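You operate a simulated robot arm through the tools that you are given. There is no shell and no other tool. Be economical: measure what you need, move in short steps, check, and stop when the job is done.

You are at the controls of a simulated robot arm. One attempt, no reset.

JOB
Melt the pellets at the card's heat, crank out the streaks and switch the melter off.
Fine: shut the lid before heating; the wax runs at 70 to 90 degrees.
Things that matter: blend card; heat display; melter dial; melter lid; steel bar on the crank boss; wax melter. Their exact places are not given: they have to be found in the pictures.

Only the result counts: the job must be done as asked and must still hold three seconds after the hand-in. Knocking over, shifting, dropping, spilling or breaking anything else fails it. A push-on lid holds only when it is set on centred and level and pressed home; a screw cap is set on level and turned clockwise until tight.

ROBOT AND FRAMES
A 7-joint arm with a two-finger parallel gripper on a trunk, on a base that drives. Base frame: it is fixed to the floor where the robot stands at the start and does not move with it; the origin is under the middle of the robot, x ahead of it, y to its left, z up. Lengths are in cm, angles in degrees, forces in N, time in s.
With the tool pointing down near the work surface it reaches from about 10 to 68 cm from the robot's upright axis, wherever it stands. Its first joint turns from -143.0 to 143.0 degrees. Places, roughly: blend card [110, -60, 100]; heat display [80, 10, 110]; melter dial [80, 10, 90]; melter lid [100, 0, 120]; steel bar on the crank boss [110, 10, 120]; wax melter [100, 0, 100]. Payload 3 kg.
The TCP is the grasp point between the finger pads, 3 cm short of the fingertips. In the tool frame z runs along the fingers and y along their closing line. Largest opening 11 cm; finger width 2, thickness 1; the body of the gripper, 4.8 by 11.2 cm, starts 5.5 cm behind the TCP.
Orientation is that of the tool frame in the base frame, as a unit quaternion [w, x, y, z]. With the fingers straight down and closing along the base's y, the tool's x points along the base's -x, its y along +y and its z along -z.

CONTROLS
- The arm moves only by the tool arm_command. Its argument "motion" is one flat list of numbers, 7 for each row, row after row: the shift along the base's x, y, z in units of 400 mm (1.0 is 400 mm), then the turn, a rotation vector about the base's x, y, z in units of 180 degrees (1.0 is 180 degrees), then the opening in per cent of the stroke, from 0 (shut) to 100 (fully open). In form: [x, y, z, wx, wy, wz, fingers, x, y, z, wx, wy, wz, fingers, ...]. A call has 1 to 8 rows; each row is the pose to reach, as a shift and turn from the pose commanded when the call began. A call with a number of a shift or a turn outside -1 to 1 is refused whole. A row lasts 0.2 s, in which the tool goes at most 5 cm and 8.6 degrees; a call with a longer step from one row to the next is refused whole, and so is a gripper value outside its range. Where a pose cannot be reached the arm comes as near as it can. A force on the tool above 50 N (or 10 N above the force at the start of the call, whichever is more), or a blocked arm, ends the call early, and 0.2 s more pass. The fingers move at their own pace (about 15.3 cm/s each) and stop on an object; they squeeze with about 23 N. The grip force told is the motor's: it shows also when the fingers shut on nothing. Time passes only in rows, and 0.2 s behind the last, so rows that repeat a pose let the fingers close. It gives the time, the measured TCP pose, the force on the tool (base axes), the opening and the grip force at its end, in the units of the frame above (readings bear some noise), with the torque about the TCP (base axes, N m) and any sound that the robot's microphone picked up.
- Cameras (640 x 400 px; columns grow to the right, rows downward): "scene" is now at [60.41, 20.05, 155.84]; the picture's right is [0.00, -0.52, -0.86], its down [-1.00, 0.07, -0.04] and it looks along [0.08, 0.85, -0.52] (base axes); focal length 214 px, centre (320, 200). "wrist" rides on the gripper at [7.2, 1.7, -10.3] in the tool frame; the picture's right is [-0.23, 0.97, 0.00], its down [-0.76, -0.18, -0.62] and it looks along [-0.61, -0.14, 0.78] (tool axes); focal length 222 px, centre (320, 200).
- get_image(camera): a new picture of that camera. It takes no simulated time.
- raise_lower(by): slides the trunk up (or, below 0, down) by that many cm; the arm and the scene camera ride with it, the base frame stays. It gives what a move gives, with no picture.
- roll_base(legs): drives the robot by 1 to 6 legs, each [ahead, turn to the left] in cm and degrees, along the robot's own axes; the way and the turn of a leg run together, so that a leg with both is an arc; at most 150 cm and 180 degrees a leg. The arm and the cameras ride along, it lands a little off, and it stops where it bumps. It gives what a move gives.
- turn_head(pan, tilt): turns the head with the scene camera to pan (to the left, within 80 degrees either way) and tilt (down, from -29 to 69), counted from straight ahead of the robot. It gives what a move gives.
- measure_at(camera, pixels): for up to 12 pixels [column, row] of the newest picture of that camera ("zoom" is the newest enlarged one), the place [x, y, z] in the base frame of the surface seen there, good to about 0.2 cm. It takes no simulated time.
- inspect(camera, box): a new picture of the part [left, top, right, bottom] of that camera's present view, enlarged. It takes no simulated time.
- job_done(): hands the job in; it is judged then, once.

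Work in short steps. Measure before you move; look again where a grasp or a placing could have gone wrong, and mend it. You have 80 turns and 60 pictures in all, those below and enlarged ones among them. Open the gripper and draw the arm clear of the work before you hand the job in, unless the task says otherwise; then end with one line.

The tools are called as a command line: name --argument value ..., lists and objects as JSON in quotes. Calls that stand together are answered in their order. arm_command: Moves the arm, as the interface text tells. Its arguments: {"type":"object","properties":{"motion":{"type":"array"}},"required":["motion"]} The other tools are called the same way: raise_lower (by) slides the trunk up or down; roll_base (legs) drives the base; turn_head (pan, tilt) turns the head that bears the scene camera; get_image (camera) takes a picture; measure_at (camera, pixels) gives the place of the surface under pixels of a picture; inspect (camera, box) takes an enlarged picture of a part of a camera's view; job_done () hands the job in.

At the start:

```text
clock: 0.0
ee_pos: [48.58, 12.48, 147.35]
tool_rot: [0.0, 0.0, 1.0, 0.0]
wrist_force: [0.5, 0.4, 0.1]
torque: [0.01, 0.0, 0.01]
finger_gap: 11.0
gripper_force: 0.1
trunk travel left (down, up): [-46.7, 2.3]
robot x, y, heading: [0.11, 0.26, -0.3]
head pan, tilt: [58.8, -4.5]
```

scene: 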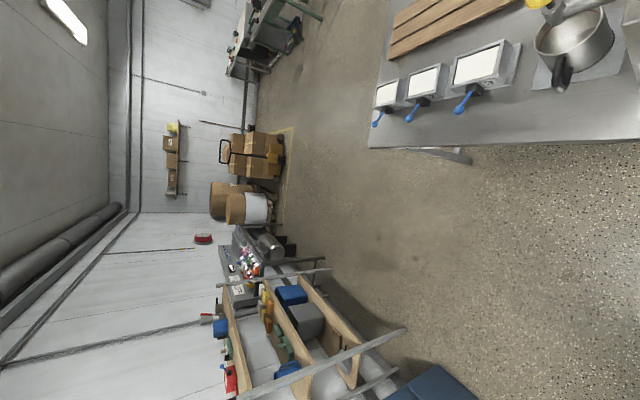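
wrist: 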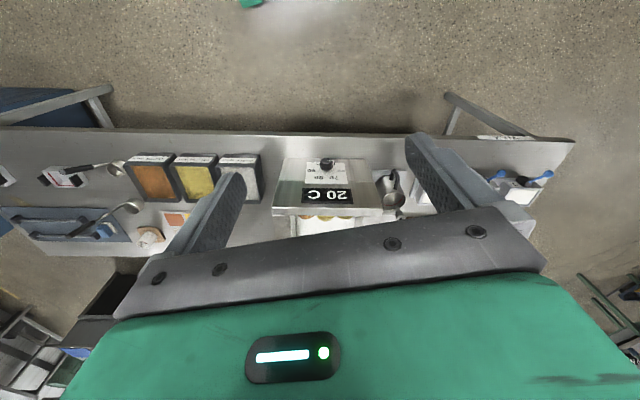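

The scene camera looks left and is rolled; the wrist picture shows the melter with a "20 C" display. I turn the head to the work.

turn_head --pan 0 --tilt 35

get_image --camera "scene"

inspect --camera "wrist" --box '[240, 130, 440, 255]'

```text
clock: 1.3
ee_pos: [48.57, 12.52, 147.3]
tool_rot: [0.001, 0.0, 1.0, 0.0]
wrist_force: [-0.1, 0.1, -0.3]
torque: [-0.02, -0.01, -0.01]
finger_gap: 10.99
gripper_force: 0.0
trunk travel left (down, up): [-46.7, 2.3]
robot x, y, heading: [0.21, 0.69, -0.2]
head pan, tilt: [0.0, 35.0]
```

```text
57 pictures are left
```

scene: 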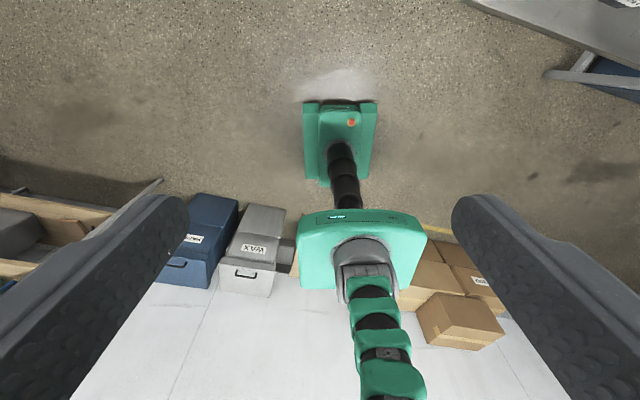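

```text
3.20 times, centred on (340, 192) of wrist
```

zoom: 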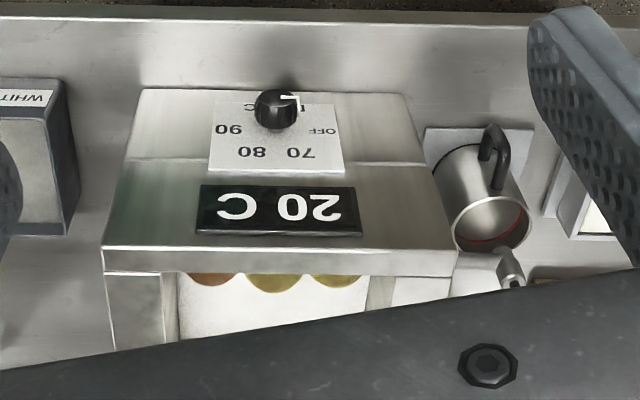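

The scene view now shows the robot itself and looks odd; I check where it looks by measuring, together with the melter in the zoom picture.

measure_at --camera "scene" --pixels '[[340, 110], [200, 100], [100, 250], [500, 250], [560, 20], [450, 310], [362, 250], [245, 275]]'

measure_at --camera "zoom" --pixels '[[276, 108], [290, 100], [276, 165], [280, 210], [110, 260], [445, 262], [145, 95], [405, 98], [270, 330], [500, 225], [30, 180], [215, 270]]'

get_image --camera "wrist"

```text
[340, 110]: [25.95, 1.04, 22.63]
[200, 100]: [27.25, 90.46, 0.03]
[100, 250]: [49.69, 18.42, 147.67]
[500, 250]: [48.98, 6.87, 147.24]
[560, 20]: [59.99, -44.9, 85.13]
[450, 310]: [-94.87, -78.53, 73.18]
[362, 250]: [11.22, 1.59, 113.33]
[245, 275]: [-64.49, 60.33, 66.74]
```

```text
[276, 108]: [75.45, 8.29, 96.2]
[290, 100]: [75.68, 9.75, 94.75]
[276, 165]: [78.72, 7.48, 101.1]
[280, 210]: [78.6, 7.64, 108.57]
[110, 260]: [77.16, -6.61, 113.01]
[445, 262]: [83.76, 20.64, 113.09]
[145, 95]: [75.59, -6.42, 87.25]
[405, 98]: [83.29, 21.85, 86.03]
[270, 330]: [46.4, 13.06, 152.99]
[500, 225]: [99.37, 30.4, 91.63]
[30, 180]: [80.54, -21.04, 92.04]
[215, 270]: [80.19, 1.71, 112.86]
```

```text
55 pictures are left
```

wrist: 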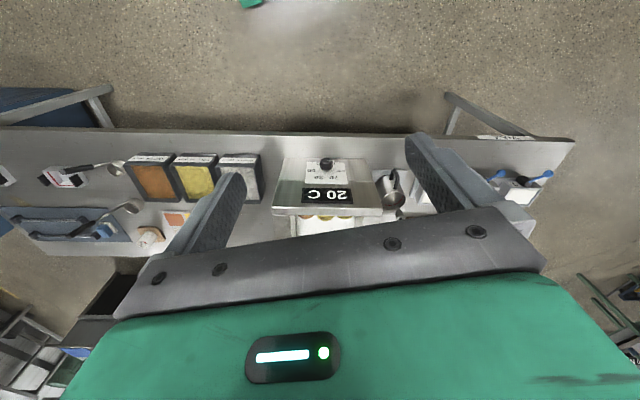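

The head camera in fact looks straight down at pan 0, tilt 0; negative tilt looks forward. I tilt to -29.

turn_head --pan 0 --tilt -29

get_image --camera "scene"

```text
clock: 2.6
ee_pos: [48.77, 12.47, 147.43]
tool_rot: [0.0, 0.0, 1.0, 0.0]
wrist_force: [1.1, -0.2, 0.6]
torque: [0.05, 0.0, 0.03]
finger_gap: 11.01
gripper_force: 0.0
trunk travel left (down, up): [-46.7, 2.3]
robot x, y, heading: [-0.0, 0.16, 0.1]
head pan, tilt: [0.0, -28.6]
```

```text
54 pictures are left
```

scene: 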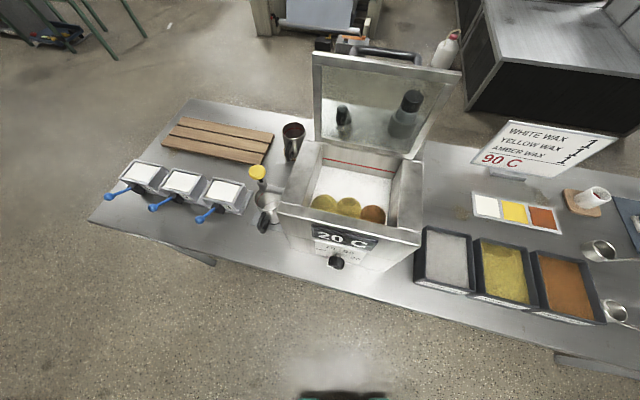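

The blend card (545,145) and the open melter (355,200) are in view. I enlarge both.

inspect --camera "scene" --box '[465, 110, 625, 210]'

measure_at --camera "zoom" --pixels '[[100, 200], [400, 150]]'

inspect --camera "scene" --box '[225, 30, 481, 190]'

```text
4.00 times, centred on (545, 160) of scene
```

zoom: 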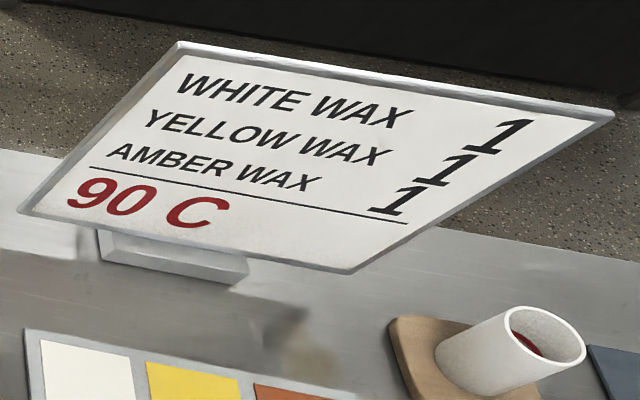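

```text
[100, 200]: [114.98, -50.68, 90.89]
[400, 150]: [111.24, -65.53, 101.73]
```

```text
2.50 times, centred on (353, 110) of scene
```

zoom: 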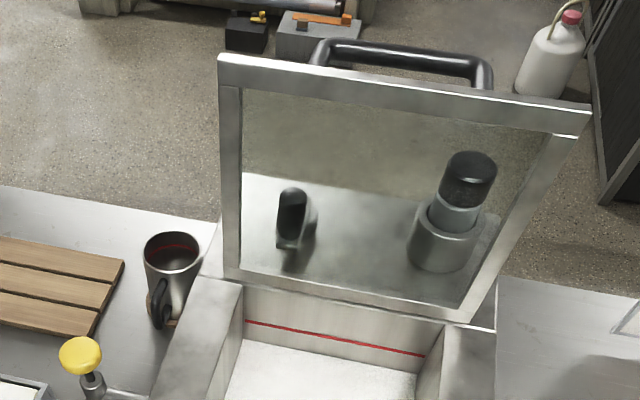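

Card: 90 C. Now I measure lid frame, handle and crank parts in the zoom.

measure_at --camera "zoom" --pixels '[[320, 50], [400, 50], [480, 70], [225, 65], [580, 120], [232, 270], [465, 312], [292, 200], [470, 165], [455, 215], [435, 250], [300, 240]]'

inspect --camera "scene" --box '[260, 150, 452, 270]'

measure_at --camera "zoom" --pixels '[[80, 190], [520, 290], [180, 30], [530, 60], [200, 180], [290, 190], [370, 210], [290, 130], [150, 100], [480, 200], [250, 370], [280, 280]]'

```text
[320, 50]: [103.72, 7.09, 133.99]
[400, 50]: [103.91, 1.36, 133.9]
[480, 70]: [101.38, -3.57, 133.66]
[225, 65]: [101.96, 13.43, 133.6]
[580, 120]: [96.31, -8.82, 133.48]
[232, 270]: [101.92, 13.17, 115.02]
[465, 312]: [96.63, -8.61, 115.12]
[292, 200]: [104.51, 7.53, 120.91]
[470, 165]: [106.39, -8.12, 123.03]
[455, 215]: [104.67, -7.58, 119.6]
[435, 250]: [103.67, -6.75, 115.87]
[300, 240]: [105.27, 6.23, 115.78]
```

```text
3.33 times, centred on (356, 210) of scene
```

zoom: 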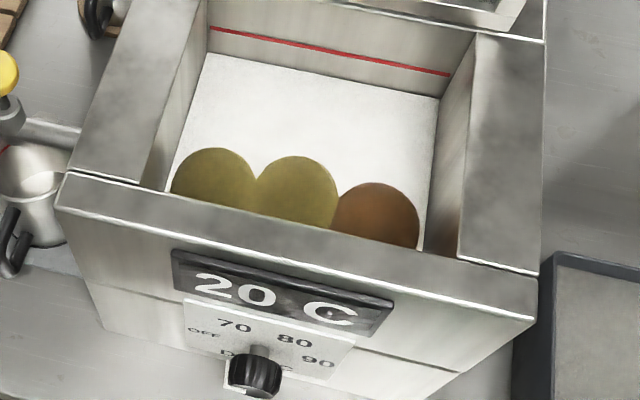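

```text
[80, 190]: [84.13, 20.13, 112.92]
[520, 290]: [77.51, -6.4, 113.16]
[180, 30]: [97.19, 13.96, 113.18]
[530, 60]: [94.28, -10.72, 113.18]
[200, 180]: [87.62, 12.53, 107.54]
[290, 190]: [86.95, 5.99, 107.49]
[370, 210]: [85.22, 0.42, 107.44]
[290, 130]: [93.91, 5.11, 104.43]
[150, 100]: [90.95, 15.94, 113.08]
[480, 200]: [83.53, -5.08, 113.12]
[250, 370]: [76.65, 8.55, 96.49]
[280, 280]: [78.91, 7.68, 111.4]
```

I need the bench edge and dial layout before driving closer.

measure_at --camera "scene" --pixels '[[250, 262], [300, 276], [410, 302], [500, 335], [200, 290], [350, 320], [337, 263], [90, 222], [260, 172], [265, 215], [290, 140]]'

inspect --camera "scene" --box '[300, 220, 396, 280]'

```text
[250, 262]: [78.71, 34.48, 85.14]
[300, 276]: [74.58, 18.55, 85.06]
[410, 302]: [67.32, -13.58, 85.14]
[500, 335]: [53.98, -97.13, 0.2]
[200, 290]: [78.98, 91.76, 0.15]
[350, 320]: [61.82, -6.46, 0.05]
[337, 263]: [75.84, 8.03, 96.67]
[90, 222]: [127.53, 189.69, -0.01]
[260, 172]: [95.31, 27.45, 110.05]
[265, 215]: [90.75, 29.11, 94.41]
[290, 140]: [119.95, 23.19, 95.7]
```

```text
6.67 times, centred on (348, 250) of scene
```

zoom: 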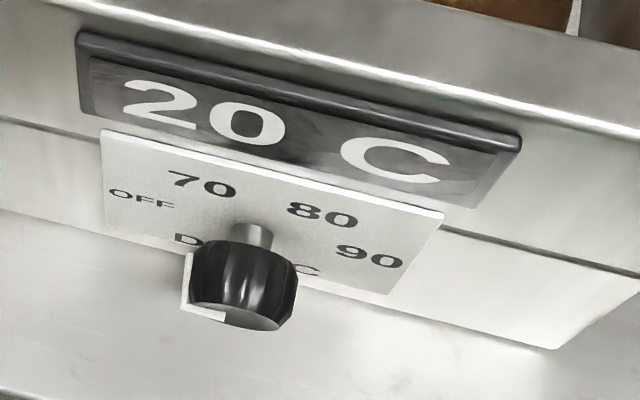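

The bench front edge runs from (78.7,34.5) to (67.3,-13.6), melter yawed by about 14°. I drive 38 cm forward so the lid handle (~103,2,134) is within reach.

roll_base --legs '[[38, 0]]'

turn_head --pan 0 --tilt 10

get_image --camera "scene"

get_image --camera "wrist"

```text
clock: 5.0
ee_pos: [87.34, 12.13, 147.38]
tool_rot: [-0.001, 0.001, 1.0, 0.0]
wrist_force: [-0.3, -0.4, -0.1]
torque: [-0.01, 0.0, -0.04]
finger_gap: 10.99
gripper_force: 0.1
trunk travel left (down, up): [-46.7, 2.3]
robot x, y, heading: [38.48, 0.41, -0.3]
head pan, tilt: [0.0, -28.6]
```

```text
clock: 6.1
ee_pos: [87.24, 12.12, 147.39]
tool_rot: [0.0, 0.002, 1.0, 0.0]
wrist_force: [0.1, 0.3, -0.2]
torque: [-0.02, -0.02, -0.01]
finger_gap: 11.03
gripper_force: 0.0
trunk travel left (down, up): [-46.7, 2.3]
robot x, y, heading: [38.44, 0.58, -0.0]
head pan, tilt: [0.0, 10.0]
```

```text
49 pictures are left
```

scene: 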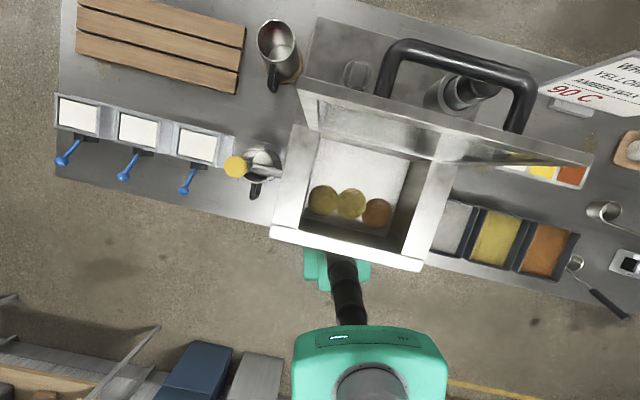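

```text
48 pictures are left
```

wrist: 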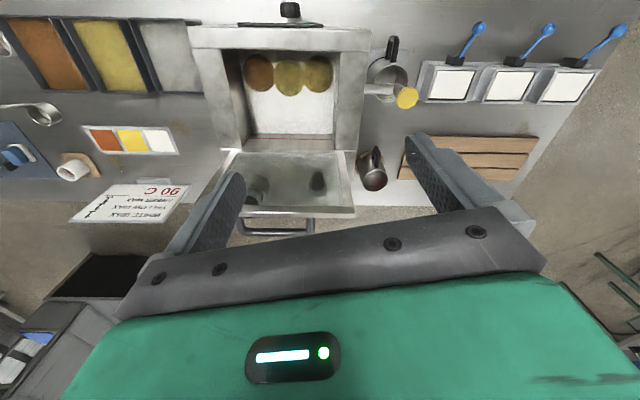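

The handle bar appears at (460,52). I measure handle, posts and lid back.

measure_at --camera "scene" --pixels '[[430, 48], [460, 55], [500, 68], [385, 80], [520, 115], [330, 82], [560, 158], [400, 100], [470, 92], [440, 100], [355, 75], [580, 100]]'

inspect --camera "scene" --box '[290, 10, 610, 210]'

```text
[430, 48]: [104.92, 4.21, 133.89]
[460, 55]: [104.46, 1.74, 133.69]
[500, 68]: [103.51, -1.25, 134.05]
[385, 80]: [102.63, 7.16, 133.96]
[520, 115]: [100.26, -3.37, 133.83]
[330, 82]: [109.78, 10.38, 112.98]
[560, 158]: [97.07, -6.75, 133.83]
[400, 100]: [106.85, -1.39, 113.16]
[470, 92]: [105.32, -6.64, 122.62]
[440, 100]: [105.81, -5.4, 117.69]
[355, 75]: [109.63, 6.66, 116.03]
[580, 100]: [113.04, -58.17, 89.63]
```

```text
2.00 times, centred on (450, 110) of scene
```

zoom: 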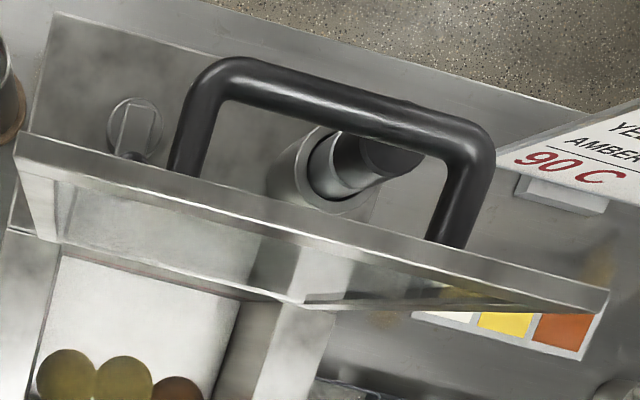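

The bar runs along the melter's width near (104.4,1.7,133); the crank boss and steel bar sit behind the lid at (109.6,6.7,116). I yaw the gripper +76° and move above the handle.

arm_command --motion '[0.05, -0.03, 0, 0, 0, 0.047, 100, 0.1, -0.06, 0, 0, 0, 0.094, 100, 0.15, -0.09, 0, 0, 0, 0.141, 100, 0.2, -0.12, 0, 0, 0, 0.188, 100, 0.25, -0.15, 0, 0, 0, 0.235, 100, 0.3, -0.18, 0, 0, 0, 0.282, 100, 0.35, -0.21, 0, 0, 0, 0.329, 100, 0.4, -0.24, 0, 0, 0, 0.376, 80]'

get_image --camera "scene"

get_image --camera "wrist"

```text
clock: 7.9
ee_pos: [95.78, 5.05, 142.44]
tool_rot: [0.003, -0.538, 0.843, 0.0]
wrist_force: [-0.4, -0.7, 0.9]
torque: [0.08, 0.02, -0.04]
finger_gap: 8.83
gripper_force: 0.1
out of reach, approached as far as the arm can: row 1, 2, 3, 4, 5, 6, 7, 8
trunk travel left (down, up): [-46.7, 2.3]
robot x, y, heading: [38.6, 0.72, -0.3]
head pan, tilt: [0.0, 10.0]
```

```text
46 pictures are left
```

scene: 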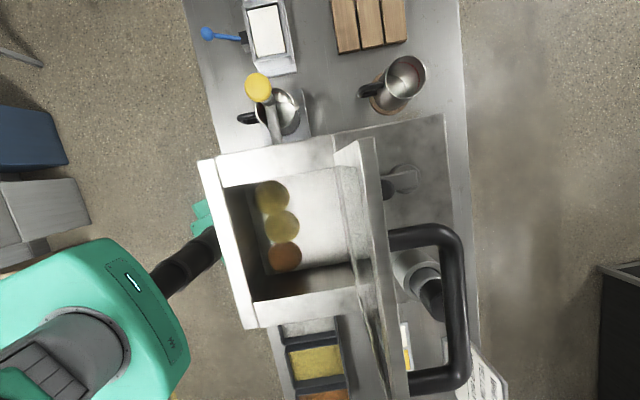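

```text
45 pictures are left
```

wrist: 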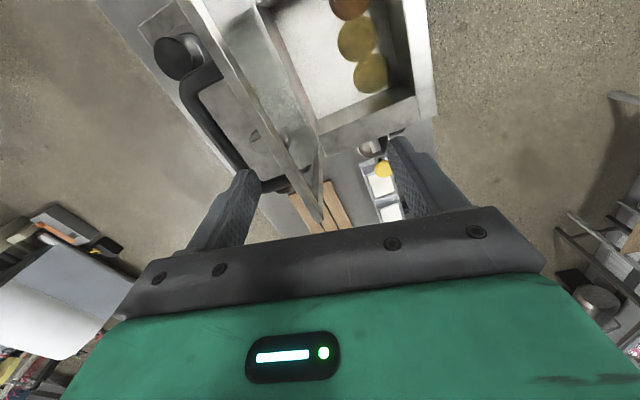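

The arm was out of reach at that height; both cameras ride with the hand. I roll 12 cm closer (fingertips at z≈139 clear the handle at 134).

roll_base --legs '[[12, 0]]'

```text
clock: 9.1
ee_pos: [108.12, 4.94, 142.12]
tool_rot: [0.0, -0.536, 0.844, 0.0]
wrist_force: [0.0, 0.3, -0.2]
torque: [0.03, 0.02, 0.03]
finger_gap: 8.75
gripper_force: 0.1
trunk travel left (down, up): [-46.7, 2.3]
robot x, y, heading: [50.66, 0.2, -0.2]
head pan, tilt: [0.0, 10.0]
```

Now shift to above the bar centre and finish the yaw.

arm_command --motion '[-0.05, -0.04, 0, 0, 0, 0.03, 70, -0.0925, -0.08, -0.05, 0, 0, 0.06, 70, -0.0925, -0.08, -0.07, 0, 0, 0.06, 70]'

get_image --camera "wrist"

```text
clock: 9.9
ee_pos: [104.45, 1.69, 139.38]
tool_rot: [0.0, -0.614, 0.79, 0.0]
wrist_force: [0.1, 0.2, 0.0]
torque: [0.05, -0.01, -0.03]
finger_gap: 7.68
gripper_force: 0.0
trunk travel left (down, up): [-46.7, 2.3]
robot x, y, heading: [51.22, 0.08, -0.4]
head pan, tilt: [0.0, 10.0]
```

```text
44 pictures are left
```

wrist: 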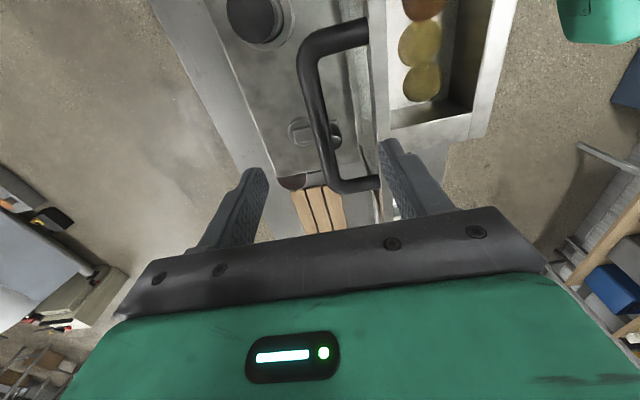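

I measure bar and lid edge exactly with the wrist camera.

measure_at --camera "wrist" --pixels '[[308, 80], [322, 120], [300, 75], [318, 75], [330, 160], [366, 60], [372, 60], [380, 60], [386, 60], [350, 185], [330, 35]]'

```text
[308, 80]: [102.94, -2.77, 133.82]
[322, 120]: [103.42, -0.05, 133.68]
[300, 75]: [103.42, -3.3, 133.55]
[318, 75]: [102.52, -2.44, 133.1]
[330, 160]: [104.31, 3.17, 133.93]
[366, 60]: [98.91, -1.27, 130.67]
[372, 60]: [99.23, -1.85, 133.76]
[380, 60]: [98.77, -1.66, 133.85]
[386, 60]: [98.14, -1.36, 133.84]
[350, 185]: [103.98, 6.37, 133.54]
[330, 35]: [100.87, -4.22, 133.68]
```

Bar centre at y≈1.6 is x≈103.9, lid back about 3.6 cm ahead. I narrow the fingers to ~3.6 cm and descend to straddle the bar.

arm_command --motion '[-0.014, 0, 0, 0, 0, 0, 33, -0.014, 0, 0, 0, 0, 0, 33, -0.014, 0, -0.06, 0, 0, 0, 33, -0.014, 0, -0.12, 0, 0, 0, 33, -0.014, 0, -0.135, 0, 0, 0, 33]'

get_image --camera "wrist"

```text
clock: 11.1
ee_pos: [103.82, 1.68, 133.98]
tool_rot: [0.0, -0.614, 0.789, -0.001]
wrist_force: [0.0, 0.6, -0.8]
torque: [-0.01, -0.05, 0.05]
finger_gap: 3.63
gripper_force: 0.0
trunk travel left (down, up): [-46.7, 2.3]
robot x, y, heading: [50.69, 0.17, -0.7]
head pan, tilt: [0.0, 10.0]
```

```text
43 pictures are left
```

wrist: 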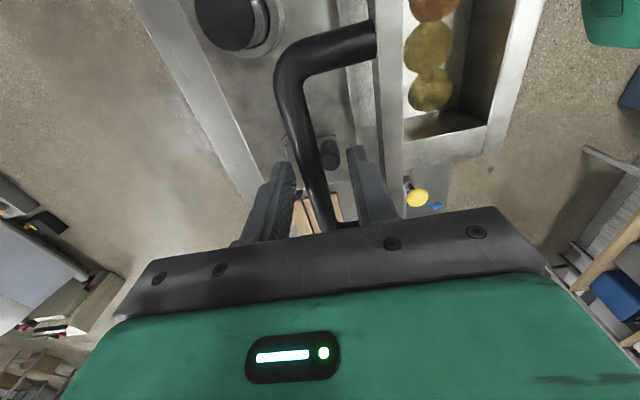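

Bar lies between the fingers at (310,190). I swing the lid forward along its arc, first half.

arm_command --motion '[-0.0613, 0.0153, 0.009, 0, 0, 0, 33, -0.1232, 0.0307, 0.01, 0, 0, 0, 33, -0.1845, 0.046, 0.002, 0, 0, 0, 33, -0.2447, 0.061, -0.014, 0, 0, 0, 33, -0.3019, 0.0753, -0.038, 0, 0, 0, 33, -0.356, 0.0888, -0.069, 0, 0, 0, 33]'

get_image --camera "wrist"

```text
clock: 12.5
ee_pos: [89.59, 5.21, 131.45]
tool_rot: [0.002, -0.614, 0.79, 0.0]
wrist_force: [-0.4, 1.2, -1.0]
torque: [0.02, 0.0, 0.0]
finger_gap: 3.65
gripper_force: 0.1
trunk travel left (down, up): [-46.7, 2.3]
robot x, y, heading: [50.91, 0.52, -0.1]
head pan, tilt: [0.0, 10.0]
```

```text
42 pictures are left
```

wrist: 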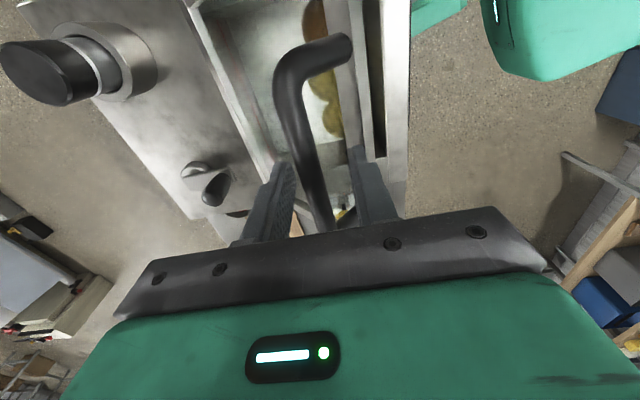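

Lid follows. Second half of the arc.

arm_command --motion '[-0.0495, 0.0123, -0.038, 0, 0, 0, 33, -0.0936, 0.0234, -0.083, 0, 0, 0, 33, -0.1319, 0.0329, -0.133, 0, 0, 0, 33, -0.163, 0.0407, -0.188, 0, 0, 0, 33, -0.1872, 0.0467, -0.247, 0, 0, 0, 33, -0.2005, 0.05, -0.2915, 0, 0, 0, 33]'

get_image --camera "wrist"

```text
clock: 13.9
ee_pos: [81.8, 7.36, 119.64]
tool_rot: [0.0, -0.614, 0.79, 0.0]
wrist_force: [0.4, 0.6, 0.4]
torque: [-0.03, 0.0, -0.01]
finger_gap: 3.61
gripper_force: 0.1
trunk travel left (down, up): [-46.7, 2.3]
robot x, y, heading: [50.84, 0.1, -0.4]
head pan, tilt: [0.0, 10.0]
```

```text
41 pictures are left
```

wrist: 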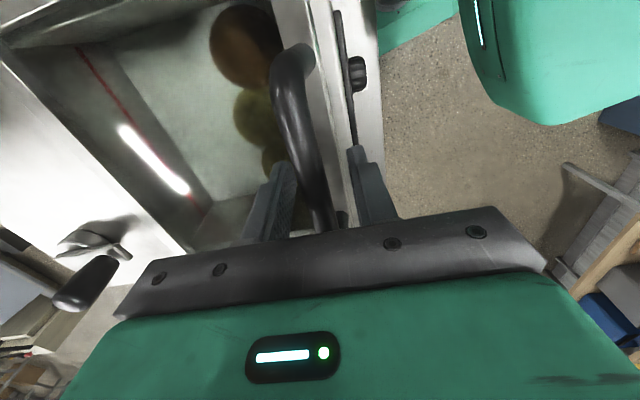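

Lid looks near closed; I measure its level.

measure_at --camera "wrist" --pixels '[[290, 100], [312, 40], [325, 80], [40, 150], [110, 30], [352, 20], [360, 120], [348, 110], [5, 60]]'

```text
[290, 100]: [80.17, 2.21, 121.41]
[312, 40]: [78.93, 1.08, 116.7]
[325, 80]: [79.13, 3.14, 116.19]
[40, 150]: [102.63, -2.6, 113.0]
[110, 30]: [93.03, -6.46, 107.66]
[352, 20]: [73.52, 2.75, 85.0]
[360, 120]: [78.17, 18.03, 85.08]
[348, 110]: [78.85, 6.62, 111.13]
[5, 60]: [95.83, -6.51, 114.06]
```

The front edge is still ~2 cm high. I raise, close the fingers, and will press the handle bar down.

arm_command --motion '[0, 0, 0.08, 0, 0, 0, 40, 0, 0, 0.17, 0, 0, 0, 40, 0, 0, 0.17, 0, 0, 0, 0, 0, 0, 0.17, 0, 0, 0, 0]'

get_image --camera "wrist"

```text
clock: 14.9
ee_pos: [81.77, 7.27, 126.35]
tool_rot: [0.0, -0.613, 0.79, 0.0]
wrist_force: [-0.6, -0.1, -0.2]
torque: [-0.01, 0.01, 0.01]
finger_gap: 0.0
gripper_force: 23.4
trunk travel left (down, up): [-46.7, 2.3]
robot x, y, heading: [50.83, 0.34, -0.8]
head pan, tilt: [0.0, 10.0]
```

```text
40 pictures are left
```

wrist: 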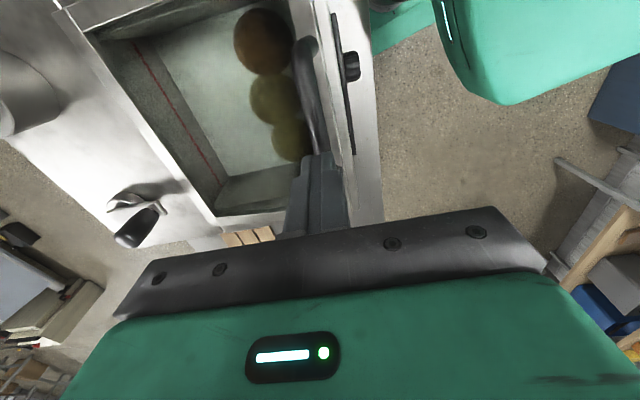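

I measure the bar and lid again before pressing.

measure_at --camera "wrist" --pixels '[[302, 70], [310, 120], [316, 150], [318, 30], [335, 120], [205, 215], [95, 30]]'

```text
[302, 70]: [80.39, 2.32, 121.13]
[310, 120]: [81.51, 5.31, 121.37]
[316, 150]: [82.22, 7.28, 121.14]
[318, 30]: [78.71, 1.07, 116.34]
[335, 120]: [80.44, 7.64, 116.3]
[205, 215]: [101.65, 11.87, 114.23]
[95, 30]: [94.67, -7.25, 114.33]
```

Bar top is at z 121.2 directly below the tips (123.3). I press down gently.

arm_command --motion '[0.006, 0, -0.04, 0, 0, 0, 0, 0.006, 0, -0.065, 0, 0, 0, 0, 0.006, 0, -0.085, 0, 0, 0, 0, 0.006, 0, -0.105, 0, 0, 0, 0, 0.006, 0, -0.12, 0, 0, 0, 0, 0.006, 0, -0.135, 0, 0, 0, 0]'

get_image --camera "wrist"

```text
clock: 16.3
ee_pos: [81.92, 7.38, 121.84]
tool_rot: [0.006, -0.612, 0.791, -0.002]
wrist_force: [-14.0, -4.0, 30.1]
torque: [0.0, 0.63, 0.08]
finger_gap: 0.0
gripper_force: 23.1
trunk travel left (down, up): [-46.7, 2.3]
robot x, y, heading: [50.44, 0.4, -0.5]
head pan, tilt: [0.0, 10.0]
stopped in row 6: the force on the tool passed its limit at 67 N (the readings are from after the stop); the commanded pose is now the measured one
```

```text
39 pictures are left
```

wrist: 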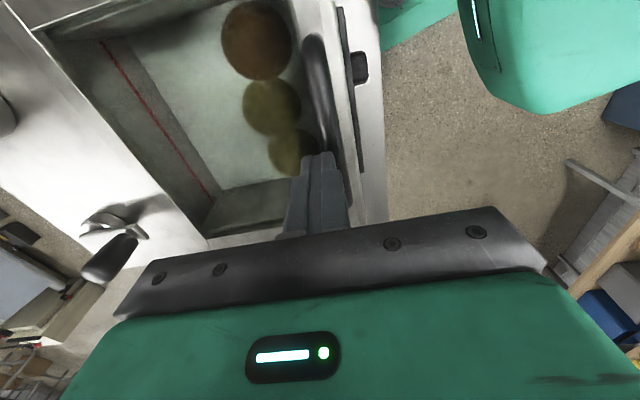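

Resistance at 67 N with tips at 118.8; check the lid level.

measure_at --camera "wrist" --pixels '[[312, 60], [320, 110], [325, 140], [312, 12], [345, 120], [205, 235], [60, 60], [335, 100]]'

```text
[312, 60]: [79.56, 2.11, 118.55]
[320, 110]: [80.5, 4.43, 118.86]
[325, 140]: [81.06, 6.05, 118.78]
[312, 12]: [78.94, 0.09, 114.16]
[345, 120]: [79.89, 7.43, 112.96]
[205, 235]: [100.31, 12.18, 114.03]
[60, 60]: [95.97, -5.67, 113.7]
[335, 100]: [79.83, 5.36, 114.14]
```

Lid front and rear both at z≈114.1: closed. I lift clear, then back the robot off 40 cm to address the dial.

arm_command --motion '[0, 0, 0.1, 0, 0, 0, 0, 0, 0, 0.2, 0, 0, 0, 0, 0, 0, 0.3, 0, 0, 0, 30]'

roll_base --legs '[[-38, 0]]'

arm_command --motion '[0.05, 0, 0, -0.011, -0.045, 0, 60, 0.1, 0, 0, -0.022, -0.09, 0, 60, 0.1, 0.02, 0, -0.033, -0.135, 0, 60, 0.1, 0.04, 0, -0.044, -0.18, 0, 60, 0.1, 0.06, 0, -0.055, -0.225, 0, 60, 0.1, 0.08, -0.05, -0.066, -0.27, 0, 60, 0.1, 0.1, -0.1, -0.077, -0.315, 0, 60, 0.1, 0.1, -0.15, -0.088, -0.36, 0, 60]'

```text
clock: 17.1
ee_pos: [82.34, 7.51, 133.69]
tool_rot: [0.006, -0.614, 0.789, -0.002]
wrist_force: [-0.1, 0.8, 0.8]
torque: [-0.01, 0.03, -0.02]
finger_gap: 3.31
gripper_force: 0.1
trunk travel left (down, up): [-46.7, 2.3]
robot x, y, heading: [51.06, 0.42, -0.5]
head pan, tilt: [0.0, 10.0]
```

```text
clock: 19.5
ee_pos: [43.06, 7.68, 133.58]
tool_rot: [0.005, -0.611, 0.791, -0.001]
wrist_force: [-0.3, 0.9, 0.3]
torque: [0.0, -0.02, -0.03]
finger_gap: 3.34
gripper_force: 0.0
trunk travel left (down, up): [-46.7, 2.3]
robot x, y, heading: [11.84, 0.72, -0.4]
head pan, tilt: [0.0, 10.0]
```

```text
clock: 21.3
ee_pos: [50.74, 19.14, 135.14]
tool_rot: [0.337, -0.518, 0.664, -0.421]
wrist_force: [-0.3, 0.9, 0.2]
torque: [-0.05, -0.01, -0.09]
finger_gap: 6.6
gripper_force: 0.0
out of reach, approached as far as the arm can: row 6, 7, 8
trunk travel left (down, up): [-46.7, 2.3]
robot x, y, heading: [11.81, 0.48, -0.6]
head pan, tilt: [0.0, 10.0]
```

The arm ran out of reach partway through the pitch. I lower the trunk by 25 cm (arm is well in front of the bench) and see the pose.

raise_lower --by -25

arm_command --motion '[0.03, 0, 0, -0.008, -0.03, 0, 60, 0.06, 0, 0, -0.016, -0.06, 0, 60, 0.1, 0, 0, -0.022, -0.09, 0, 60, 0.15, 0, 0, -0.03, -0.12, 0, 60, 0.15, 0, 0, -0.036, -0.14, 0, 60]'

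get_image --camera "wrist"

```text
clock: 23.9
ee_pos: [50.67, 18.77, 110.19]
tool_rot: [0.337, -0.517, 0.666, -0.42]
wrist_force: [-0.8, 0.0, -0.1]
torque: [0.04, 0.01, 0.02]
finger_gap: 6.6
gripper_force: 0.0
trunk travel left (down, up): [-21.7, 27.3]
robot x, y, heading: [11.52, 0.64, -0.5]
head pan, tilt: [0.0, 10.0]
```

```text
clock: 25.1
ee_pos: [58.06, 22.02, 111.41]
tool_rot: [-0.445, 0.431, -0.551, 0.559]
wrist_force: [-1.0, -1.0, 0.8]
torque: [0.02, 0.02, 0.1]
finger_gap: 6.6
gripper_force: 0.0
out of reach, approached as far as the arm can: row 1, 2, 3, 4, 5
trunk travel left (down, up): [-21.7, 27.3]
robot x, y, heading: [11.58, 0.6, -0.6]
head pan, tilt: [0.0, 10.0]
```

```text
38 pictures are left
```

wrist: 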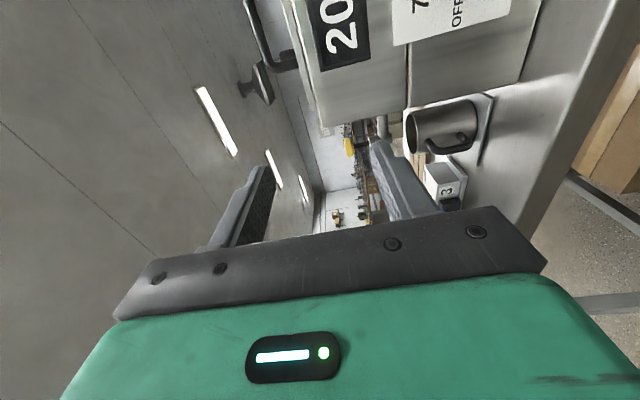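

Tool now points along the melter's depth (0.97,-0.23,0). I move to a standoff in front of the dial at about (62,11.5,97).

arm_command --motion '[0.02, -0.05, -0.07, 0, 0, 0, 60, 0.04, -0.1, -0.14, 0, 0, 0, 60, 0.06, -0.15, -0.21, 0, 0, 0, 60, 0.08, -0.2, -0.28, 0, 0, 0, 60, 0.1, -0.2625, -0.36, 0, 0, 0, 60]'

get_image --camera "wrist"

get_image --camera "scene"

```text
clock: 26.3
ee_pos: [66.9, 17.43, 98.04]
tool_rot: [-0.445, 0.43, -0.551, 0.559]
wrist_force: [0.0, -0.9, 0.5]
torque: [0.03, 0.02, 0.08]
finger_gap: 6.59
gripper_force: 0.0
out of reach, approached as far as the arm can: row 1, 2, 3, 4, 5
trunk travel left (down, up): [-21.7, 27.3]
robot x, y, heading: [11.69, 0.54, -0.7]
head pan, tilt: [0.0, 10.0]
```

```text
37 pictures are left
```

wrist: 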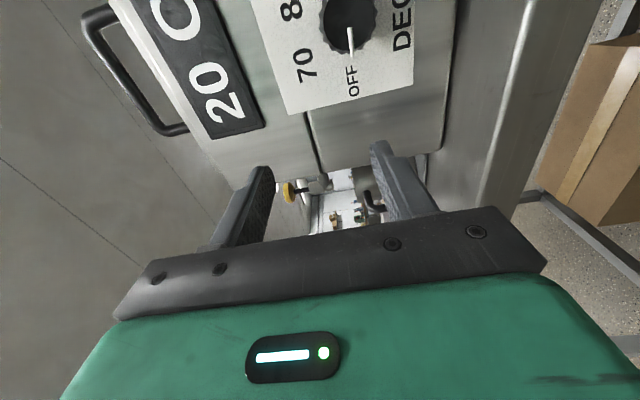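

```text
36 pictures are left
```

scene: 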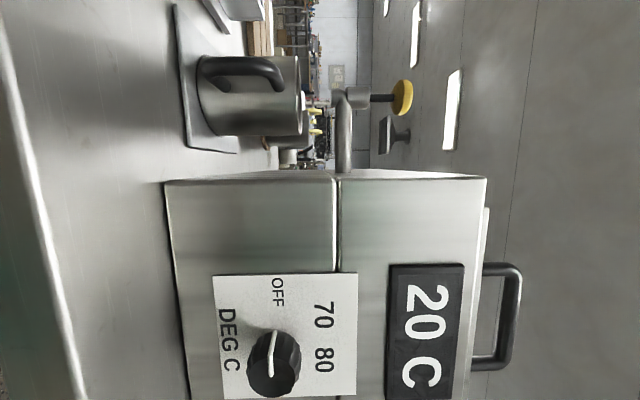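

The arm can't come closer to the trunk in this pose (it slid outward). I roll back 9 cm and retry the standoff.

roll_base --legs '[[-9, 0]]'

arm_command --motion '[0.03, -0.05, -0.02, 0, 0, 0, 60, 0.07, -0.1, -0.03, 0, 0, 0, 60, 0.1, -0.15, -0.03, 0, 0, 0, 60]'

```text
clock: 27.4
ee_pos: [58.04, 17.6, 97.89]
tool_rot: [-0.444, 0.43, -0.553, 0.559]
wrist_force: [0.0, 0.3, -0.2]
torque: [0.0, 0.0, 0.01]
finger_gap: 6.61
gripper_force: 0.1
trunk travel left (down, up): [-21.7, 27.3]
robot x, y, heading: [2.95, 0.85, -1.0]
head pan, tilt: [0.0, 10.0]
```

```text
clock: 28.2
ee_pos: [62.24, 12.21, 97.76]
tool_rot: [-0.444, 0.43, -0.553, 0.559]
wrist_force: [1.4, -0.1, 0.1]
torque: [-0.02, 0.02, -0.01]
finger_gap: 6.61
gripper_force: 0.0
out of reach, approached as far as the arm can: row 1, 2, 3
trunk travel left (down, up): [-21.7, 27.3]
robot x, y, heading: [2.94, 0.96, -0.9]
head pan, tilt: [0.0, 10.0]
```

Nearly at the target now; extending forward should be free. I look at the knob and measure it.

get_image --camera "scene"

get_image --camera "wrist"

```text
35 pictures are left
```

scene: 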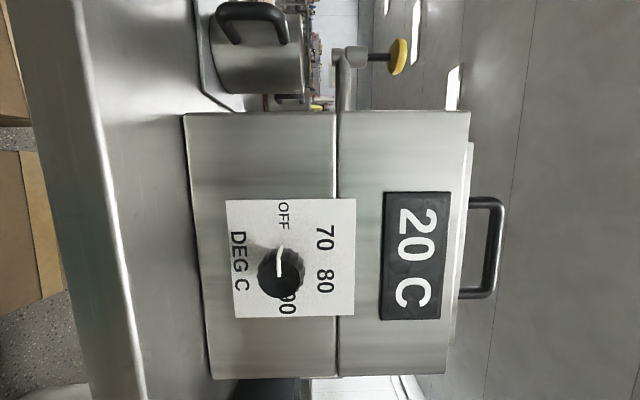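

```text
34 pictures are left
```

wrist: 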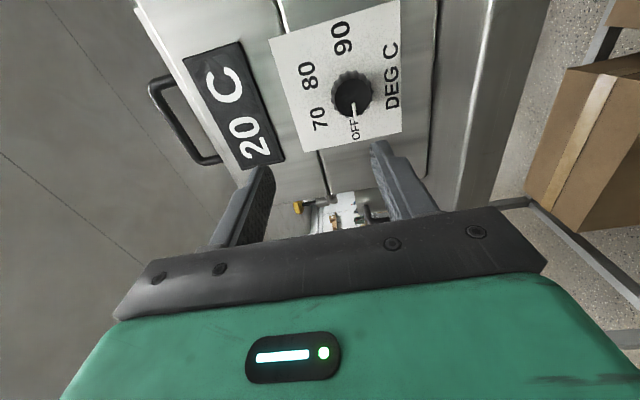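

Measure knob outline, pointer and labels.

measure_at --camera "scene" --pixels '[[280, 272], [280, 260], [279, 250], [262, 272], [299, 272], [280, 292], [283, 216], [324, 238], [325, 282], [287, 303], [240, 260], [245, 305]]'

measure_at --camera "wrist" --pixels '[[355, 108], [352, 95], [335, 95], [370, 95], [352, 75], [354, 130], [318, 118], [308, 76], [342, 38], [392, 75]]'

inspect --camera "scene" --box '[216, 190, 376, 330]'

```text
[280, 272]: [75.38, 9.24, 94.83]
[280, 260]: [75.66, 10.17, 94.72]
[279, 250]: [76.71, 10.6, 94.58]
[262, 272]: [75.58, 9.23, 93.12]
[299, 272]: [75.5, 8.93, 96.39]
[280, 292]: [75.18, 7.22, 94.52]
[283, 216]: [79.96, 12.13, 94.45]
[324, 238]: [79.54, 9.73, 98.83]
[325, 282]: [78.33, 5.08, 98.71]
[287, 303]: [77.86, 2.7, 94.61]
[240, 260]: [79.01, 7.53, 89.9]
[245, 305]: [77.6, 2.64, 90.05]
```

```text
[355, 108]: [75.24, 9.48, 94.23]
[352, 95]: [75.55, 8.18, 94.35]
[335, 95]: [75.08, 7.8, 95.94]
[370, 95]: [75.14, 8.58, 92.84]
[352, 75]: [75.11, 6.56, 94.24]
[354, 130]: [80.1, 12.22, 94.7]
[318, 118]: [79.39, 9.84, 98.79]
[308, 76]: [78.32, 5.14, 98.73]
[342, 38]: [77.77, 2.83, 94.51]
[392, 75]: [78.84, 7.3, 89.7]
```

```text
2.86 times, centred on (296, 260) of scene
```

zoom: 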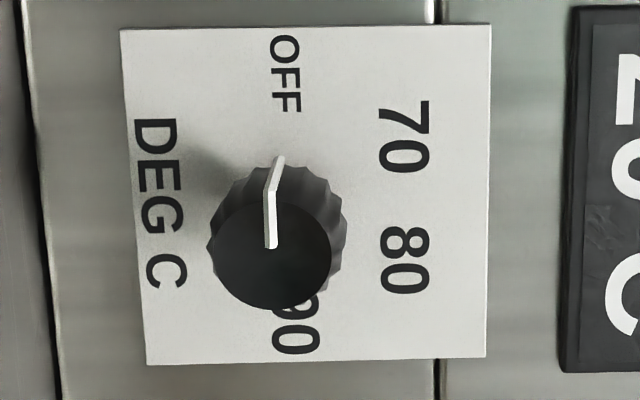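

Knob axis: centre on panel (78.9,7.45,94.5), axis (0.975,-0.225,0); OFF at left, 90 at right, i.e. 180° clockwise. I align at a nearer standoff.

arm_command --motion '[0.06, -0.02, -0.04, 0, 0, 0, 60, 0.1265, -0.0475, -0.0815, 0, 0, 0, 60, 0.1265, -0.0475, -0.0815, 0, 0, 0, 60]'

```text
clock: 29.0
ee_pos: [67.19, 10.28, 94.48]
tool_rot: [-0.445, 0.431, -0.552, 0.558]
wrist_force: [0.8, -0.9, -0.5]
torque: [0.01, 0.01, 0.02]
finger_gap: 6.61
gripper_force: 0.0
trunk travel left (down, up): [-21.7, 27.3]
robot x, y, heading: [2.8, 1.01, -0.5]
head pan, tilt: [0.0, 10.0]
```

On axis. Advance 8.1 cm and close on the knob.

arm_command --motion '[0.07, -0.017, 0, 0, 0, 0, 60, 0.14, -0.034, 0, 0, 0, 0, 60, 0.1975, -0.048, 0.0005, 0, 0, 0, 60, 0.1975, -0.048, 0.0005, 0, 0, 0, 60]'

get_image --camera "wrist"

```text
clock: 30.0
ee_pos: [75.01, 8.32, 94.36]
tool_rot: [-0.444, 0.43, -0.553, 0.559]
wrist_force: [0.7, 0.6, 0.2]
torque: [-0.01, -0.03, 0.0]
finger_gap: 6.61
gripper_force: 0.1
trunk travel left (down, up): [-21.7, 27.3]
robot x, y, heading: [2.89, 0.57, -0.8]
head pan, tilt: [0.0, 10.0]
```

```text
32 pictures are left
```

wrist: 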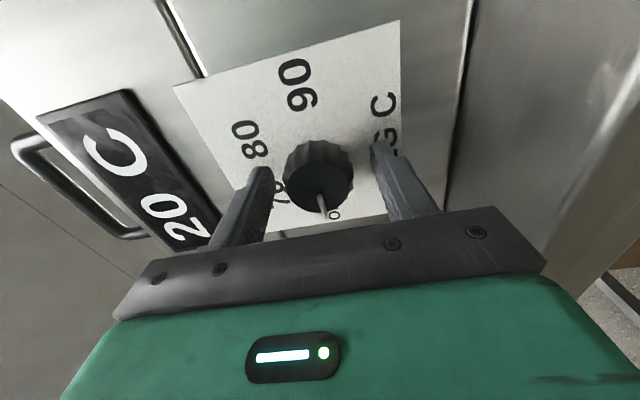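

Knob lies between the fingers at (320,175). I close on it.

arm_command --motion '[0, 0, 0, 0, 0, 0, 30, 0, 0, 0, 0, 0, 0, 20, 0, 0, 0, 0, 0, 0, 20]'

get_image --camera "wrist"

```text
clock: 30.8
ee_pos: [75.13, 8.34, 94.45]
tool_rot: [-0.444, 0.429, -0.552, 0.56]
wrist_force: [11.7, -0.7, 18.3]
torque: [0.32, 0.96, -0.32]
finger_gap: 4.19
gripper_force: 45.0
trunk travel left (down, up): [-21.7, 27.3]
robot x, y, heading: [2.49, 0.66, -0.5]
head pan, tilt: [0.0, 10.0]
```

```text
31 pictures are left
```

wrist: 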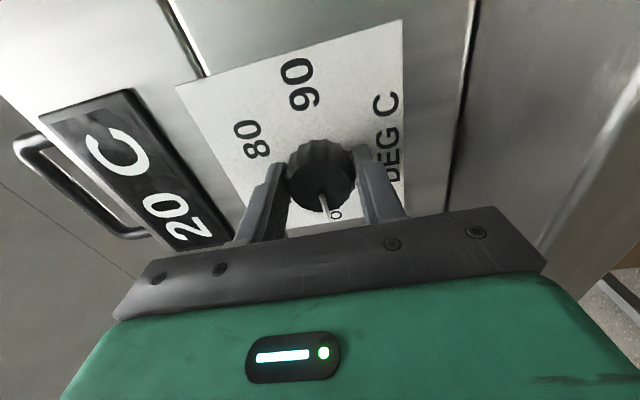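

Knob gripped (4.19 cm). Turn clockwise 64° about the knob axis, easing 0.2 cm up for the upward force.

arm_command --motion '[0, 0, 0.003, 0.0432, -0.0101, 0, 20, 0, 0, 0.003, 0.0864, -0.0202, 0, 20, 0, 0, 0.003, 0.1296, -0.0303, 0, 20, 0, 0, 0.003, 0.1728, -0.0404, 0, 20, 0, 0, 0.003, 0.216, -0.0505, 0, 20, 0, 0, 0.003, 0.2592, -0.0606, 0, 20, 0, 0, 0.003, 0.3024, -0.0707, 0, 20, 0, 0, 0.003, 0.3456, -0.0808, 0, 20]'

get_image --camera "wrist"

```text
clock: 32.6
ee_pos: [75.09, 8.36, 94.5]
tool_rot: [0.665, -0.067, 0.704, -0.241]
wrist_force: [-15.4, 0.7, -12.1]
torque: [-0.14, -0.34, 0.49]
finger_gap: 4.17
gripper_force: 44.8
trunk travel left (down, up): [-21.7, 27.3]
robot x, y, heading: [3.04, 0.97, -0.6]
head pan, tilt: [0.0, 10.0]
```

```text
30 pictures are left
```

wrist: 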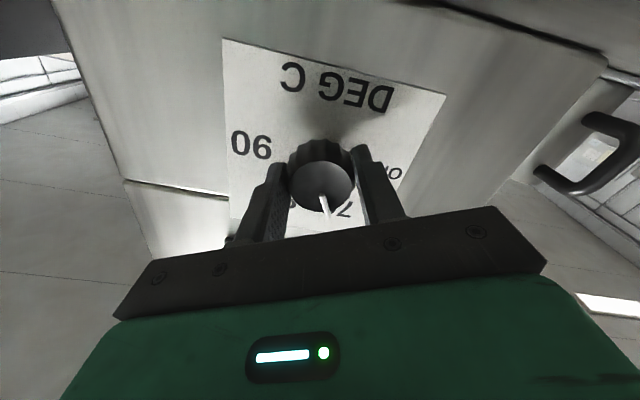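

The pointer turned with the hand (now near 70). Continue another 64°.

arm_command --motion '[0, 0, 0, 0.0432, -0.0101, 0, 20, 0, 0, 0, 0.0864, -0.0202, 0, 20, 0, 0, 0, 0.1296, -0.0303, 0, 20, 0, 0, 0, 0.1728, -0.0404, 0, 20, 0, 0, 0, 0.216, -0.0505, 0, 20, 0, 0, 0, 0.2592, -0.0606, 0, 20, 0, 0, 0, 0.3024, -0.0707, 0, 20, 0, 0, 0, 0.3456, -0.0808, 0, 20]'

arm_command --motion '[0, 0, 0, 0.0432, -0.0101, 0, 20, 0, 0, 0, 0.0864, -0.0202, 0, 20, 0, 0, 0, 0.1296, -0.0303, 0, 20, 0, 0, 0, 0.1728, -0.0404, 0, 20, 0, 0, 0, 0.216, -0.0505, 0, 20, 0, 0, 0, 0.2592, -0.0606, 0, 20, 0, 0, 0, 0.281, -0.066, 0, 20]'

get_image --camera "wrist"

```text
clock: 34.0
ee_pos: [75.09, 8.33, 94.8]
tool_rot: [0.693, 0.23, 0.683, 0.034]
wrist_force: [-2.3, -15.1, -6.1]
torque: [-0.09, -0.28, 1.54]
finger_gap: 4.2
gripper_force: 45.4
out of reach, approached as far as the arm can: row 6, 7
trunk travel left (down, up): [-21.7, 27.3]
robot x, y, heading: [2.98, 0.76, -0.8]
head pan, tilt: [0.0, 10.0]
stopped in row 7: the force on the tool passed its limit at 68 N (the readings are from after the stop); the commanded pose is now the measured one
```

```text
clock: 34.4
ee_pos: [75.19, 8.19, 94.83]
tool_rot: [0.683, 0.262, 0.681, 0.046]
wrist_force: [8.1, -12.4, -9.9]
torque: [-0.27, -0.78, 1.39]
finger_gap: 4.28
gripper_force: 45.7
out of reach, approached as far as the arm can: row 1
trunk travel left (down, up): [-21.7, 27.3]
robot x, y, heading: [3.1, 0.85, -0.8]
head pan, tilt: [0.0, 10.0]
stopped in row 1: the force on the tool passed its limit at 74 N (the readings are from after the stop); the commanded pose is now the measured one
```

```text
29 pictures are left
```

wrist: 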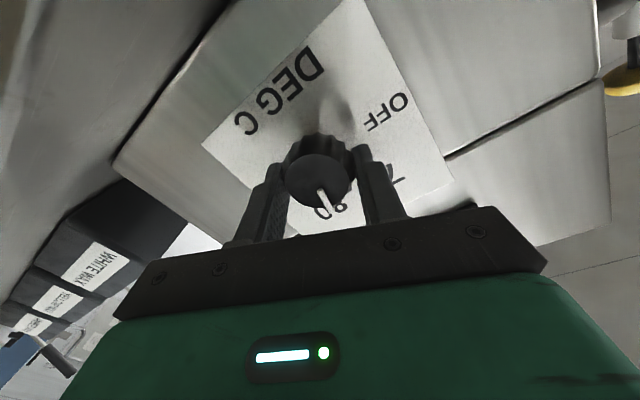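

A joint limit stopped it with the pointer near 80. I open, roll back about 96°, and regrip.

arm_command --motion '[0, 0, 0, 0, 0, 0, 60, -0.002, 0.004, -0.008, 0, 0, 0, 60, -0.002, 0.004, -0.008, -0.045, 0.0105, 0, 60, -0.002, 0.004, -0.008, -0.09, 0.021, 0, 60, -0.002, 0.004, -0.008, -0.135, 0.0315, 0, 60, -0.002, 0.004, -0.008, -0.18, 0.042, 0, 60, -0.002, 0.004, -0.008, -0.225, 0.0525, 0, 60, -0.002, 0.004, -0.008, -0.27, 0.063, 0, 60]'

arm_command --motion '[0, 0, 0, -0.045, 0.0105, 0, 60, 0, 0, 0, -0.09, 0.021, 0, 60, 0, 0, 0, -0.135, 0.0315, 0, 60, 0, 0, 0, -0.18, 0.042, 0, 60, 0, 0, 0, -0.225, 0.0525, 0, 60, 0, 0, 0, -0.225, 0.0525, 0, 60]'

get_image --camera "wrist"

```text
clock: 36.2
ee_pos: [75.13, 8.66, 94.77]
tool_rot: [0.662, -0.041, 0.702, -0.262]
wrist_force: [0.1, -1.0, 0.1]
torque: [0.01, 0.03, 0.04]
finger_gap: 6.61
gripper_force: 0.0
trunk travel left (down, up): [-21.7, 27.3]
robot x, y, heading: [2.8, 1.05, -0.8]
head pan, tilt: [0.0, 10.0]
```

```text
clock: 37.6
ee_pos: [75.08, 8.65, 94.83]
tool_rot: [0.548, -0.287, 0.62, -0.482]
wrist_force: [-0.6, 0.8, -0.1]
torque: [0.02, -0.02, -0.01]
finger_gap: 6.61
gripper_force: 0.0
trunk travel left (down, up): [-21.7, 27.3]
robot x, y, heading: [2.76, 1.19, -1.0]
head pan, tilt: [0.0, 10.0]
```

```text
28 pictures are left
```

wrist: 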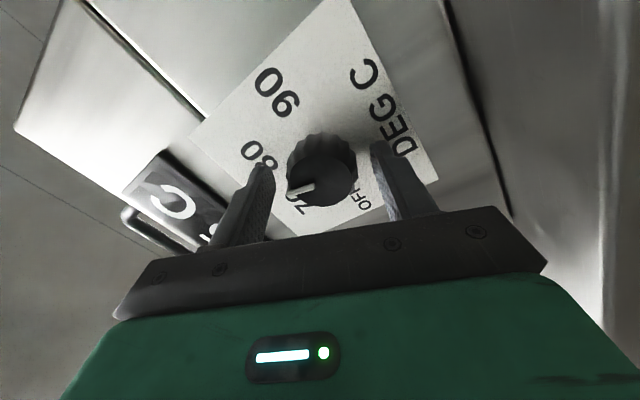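

Pointer near 80. I correct the small tilt, recentre, regrip and turn ~62° further.

arm_command --motion '[0, -0.008, -0.008, 0.0049, 0.0208, 0.0186, 60, 0, -0.008, -0.008, 0.0049, 0.0208, 0.0186, 40, 0, -0.008, -0.008, 0.0049, 0.0208, 0.0186, 20, 0, -0.008, -0.008, 0.0049, 0.0208, 0.0186, 20]'

arm_command --motion '[0, 0, 0, 0.0432, -0.0101, 0, 20, 0, 0, 0, 0.0864, -0.0202, 0, 20, 0, 0, 0, 0.1296, -0.0303, 0, 20, 0, 0, 0, 0.1728, -0.0404, 0, 20, 0, 0, 0, 0.216, -0.0505, 0, 20, 0, 0, 0, 0.2592, -0.0606, 0, 20, 0, 0, 0, 0.3024, -0.0707, 0, 20, 0, 0, 0, 0.335, -0.078, 0, 20]'

get_image --camera "wrist"

```text
clock: 38.6
ee_pos: [74.94, 8.21, 94.41]
tool_rot: [0.543, -0.316, 0.633, -0.452]
wrist_force: [3.5, -8.1, 6.3]
torque: [-0.44, -1.65, 0.12]
finger_gap: 4.09
gripper_force: 45.2
trunk travel left (down, up): [-21.7, 27.3]
robot x, y, heading: [2.63, 0.92, -0.7]
head pan, tilt: [0.0, 10.0]
```

```text
clock: 40.4
ee_pos: [75.0, 8.33, 94.32]
tool_rot: [0.698, 0.055, 0.706, -0.107]
wrist_force: [7.1, 5.1, 1.5]
torque: [0.29, 1.14, -1.26]
finger_gap: 4.14
gripper_force: 44.5
trunk travel left (down, up): [-21.7, 27.3]
robot x, y, heading: [2.59, 0.67, -0.8]
head pan, tilt: [0.0, 10.0]
```

```text
27 pictures are left
```

wrist: 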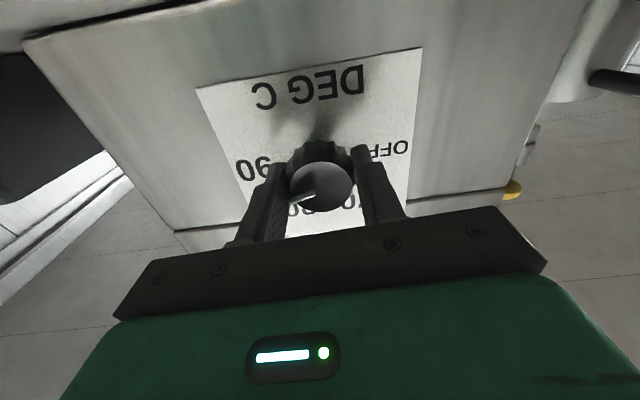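

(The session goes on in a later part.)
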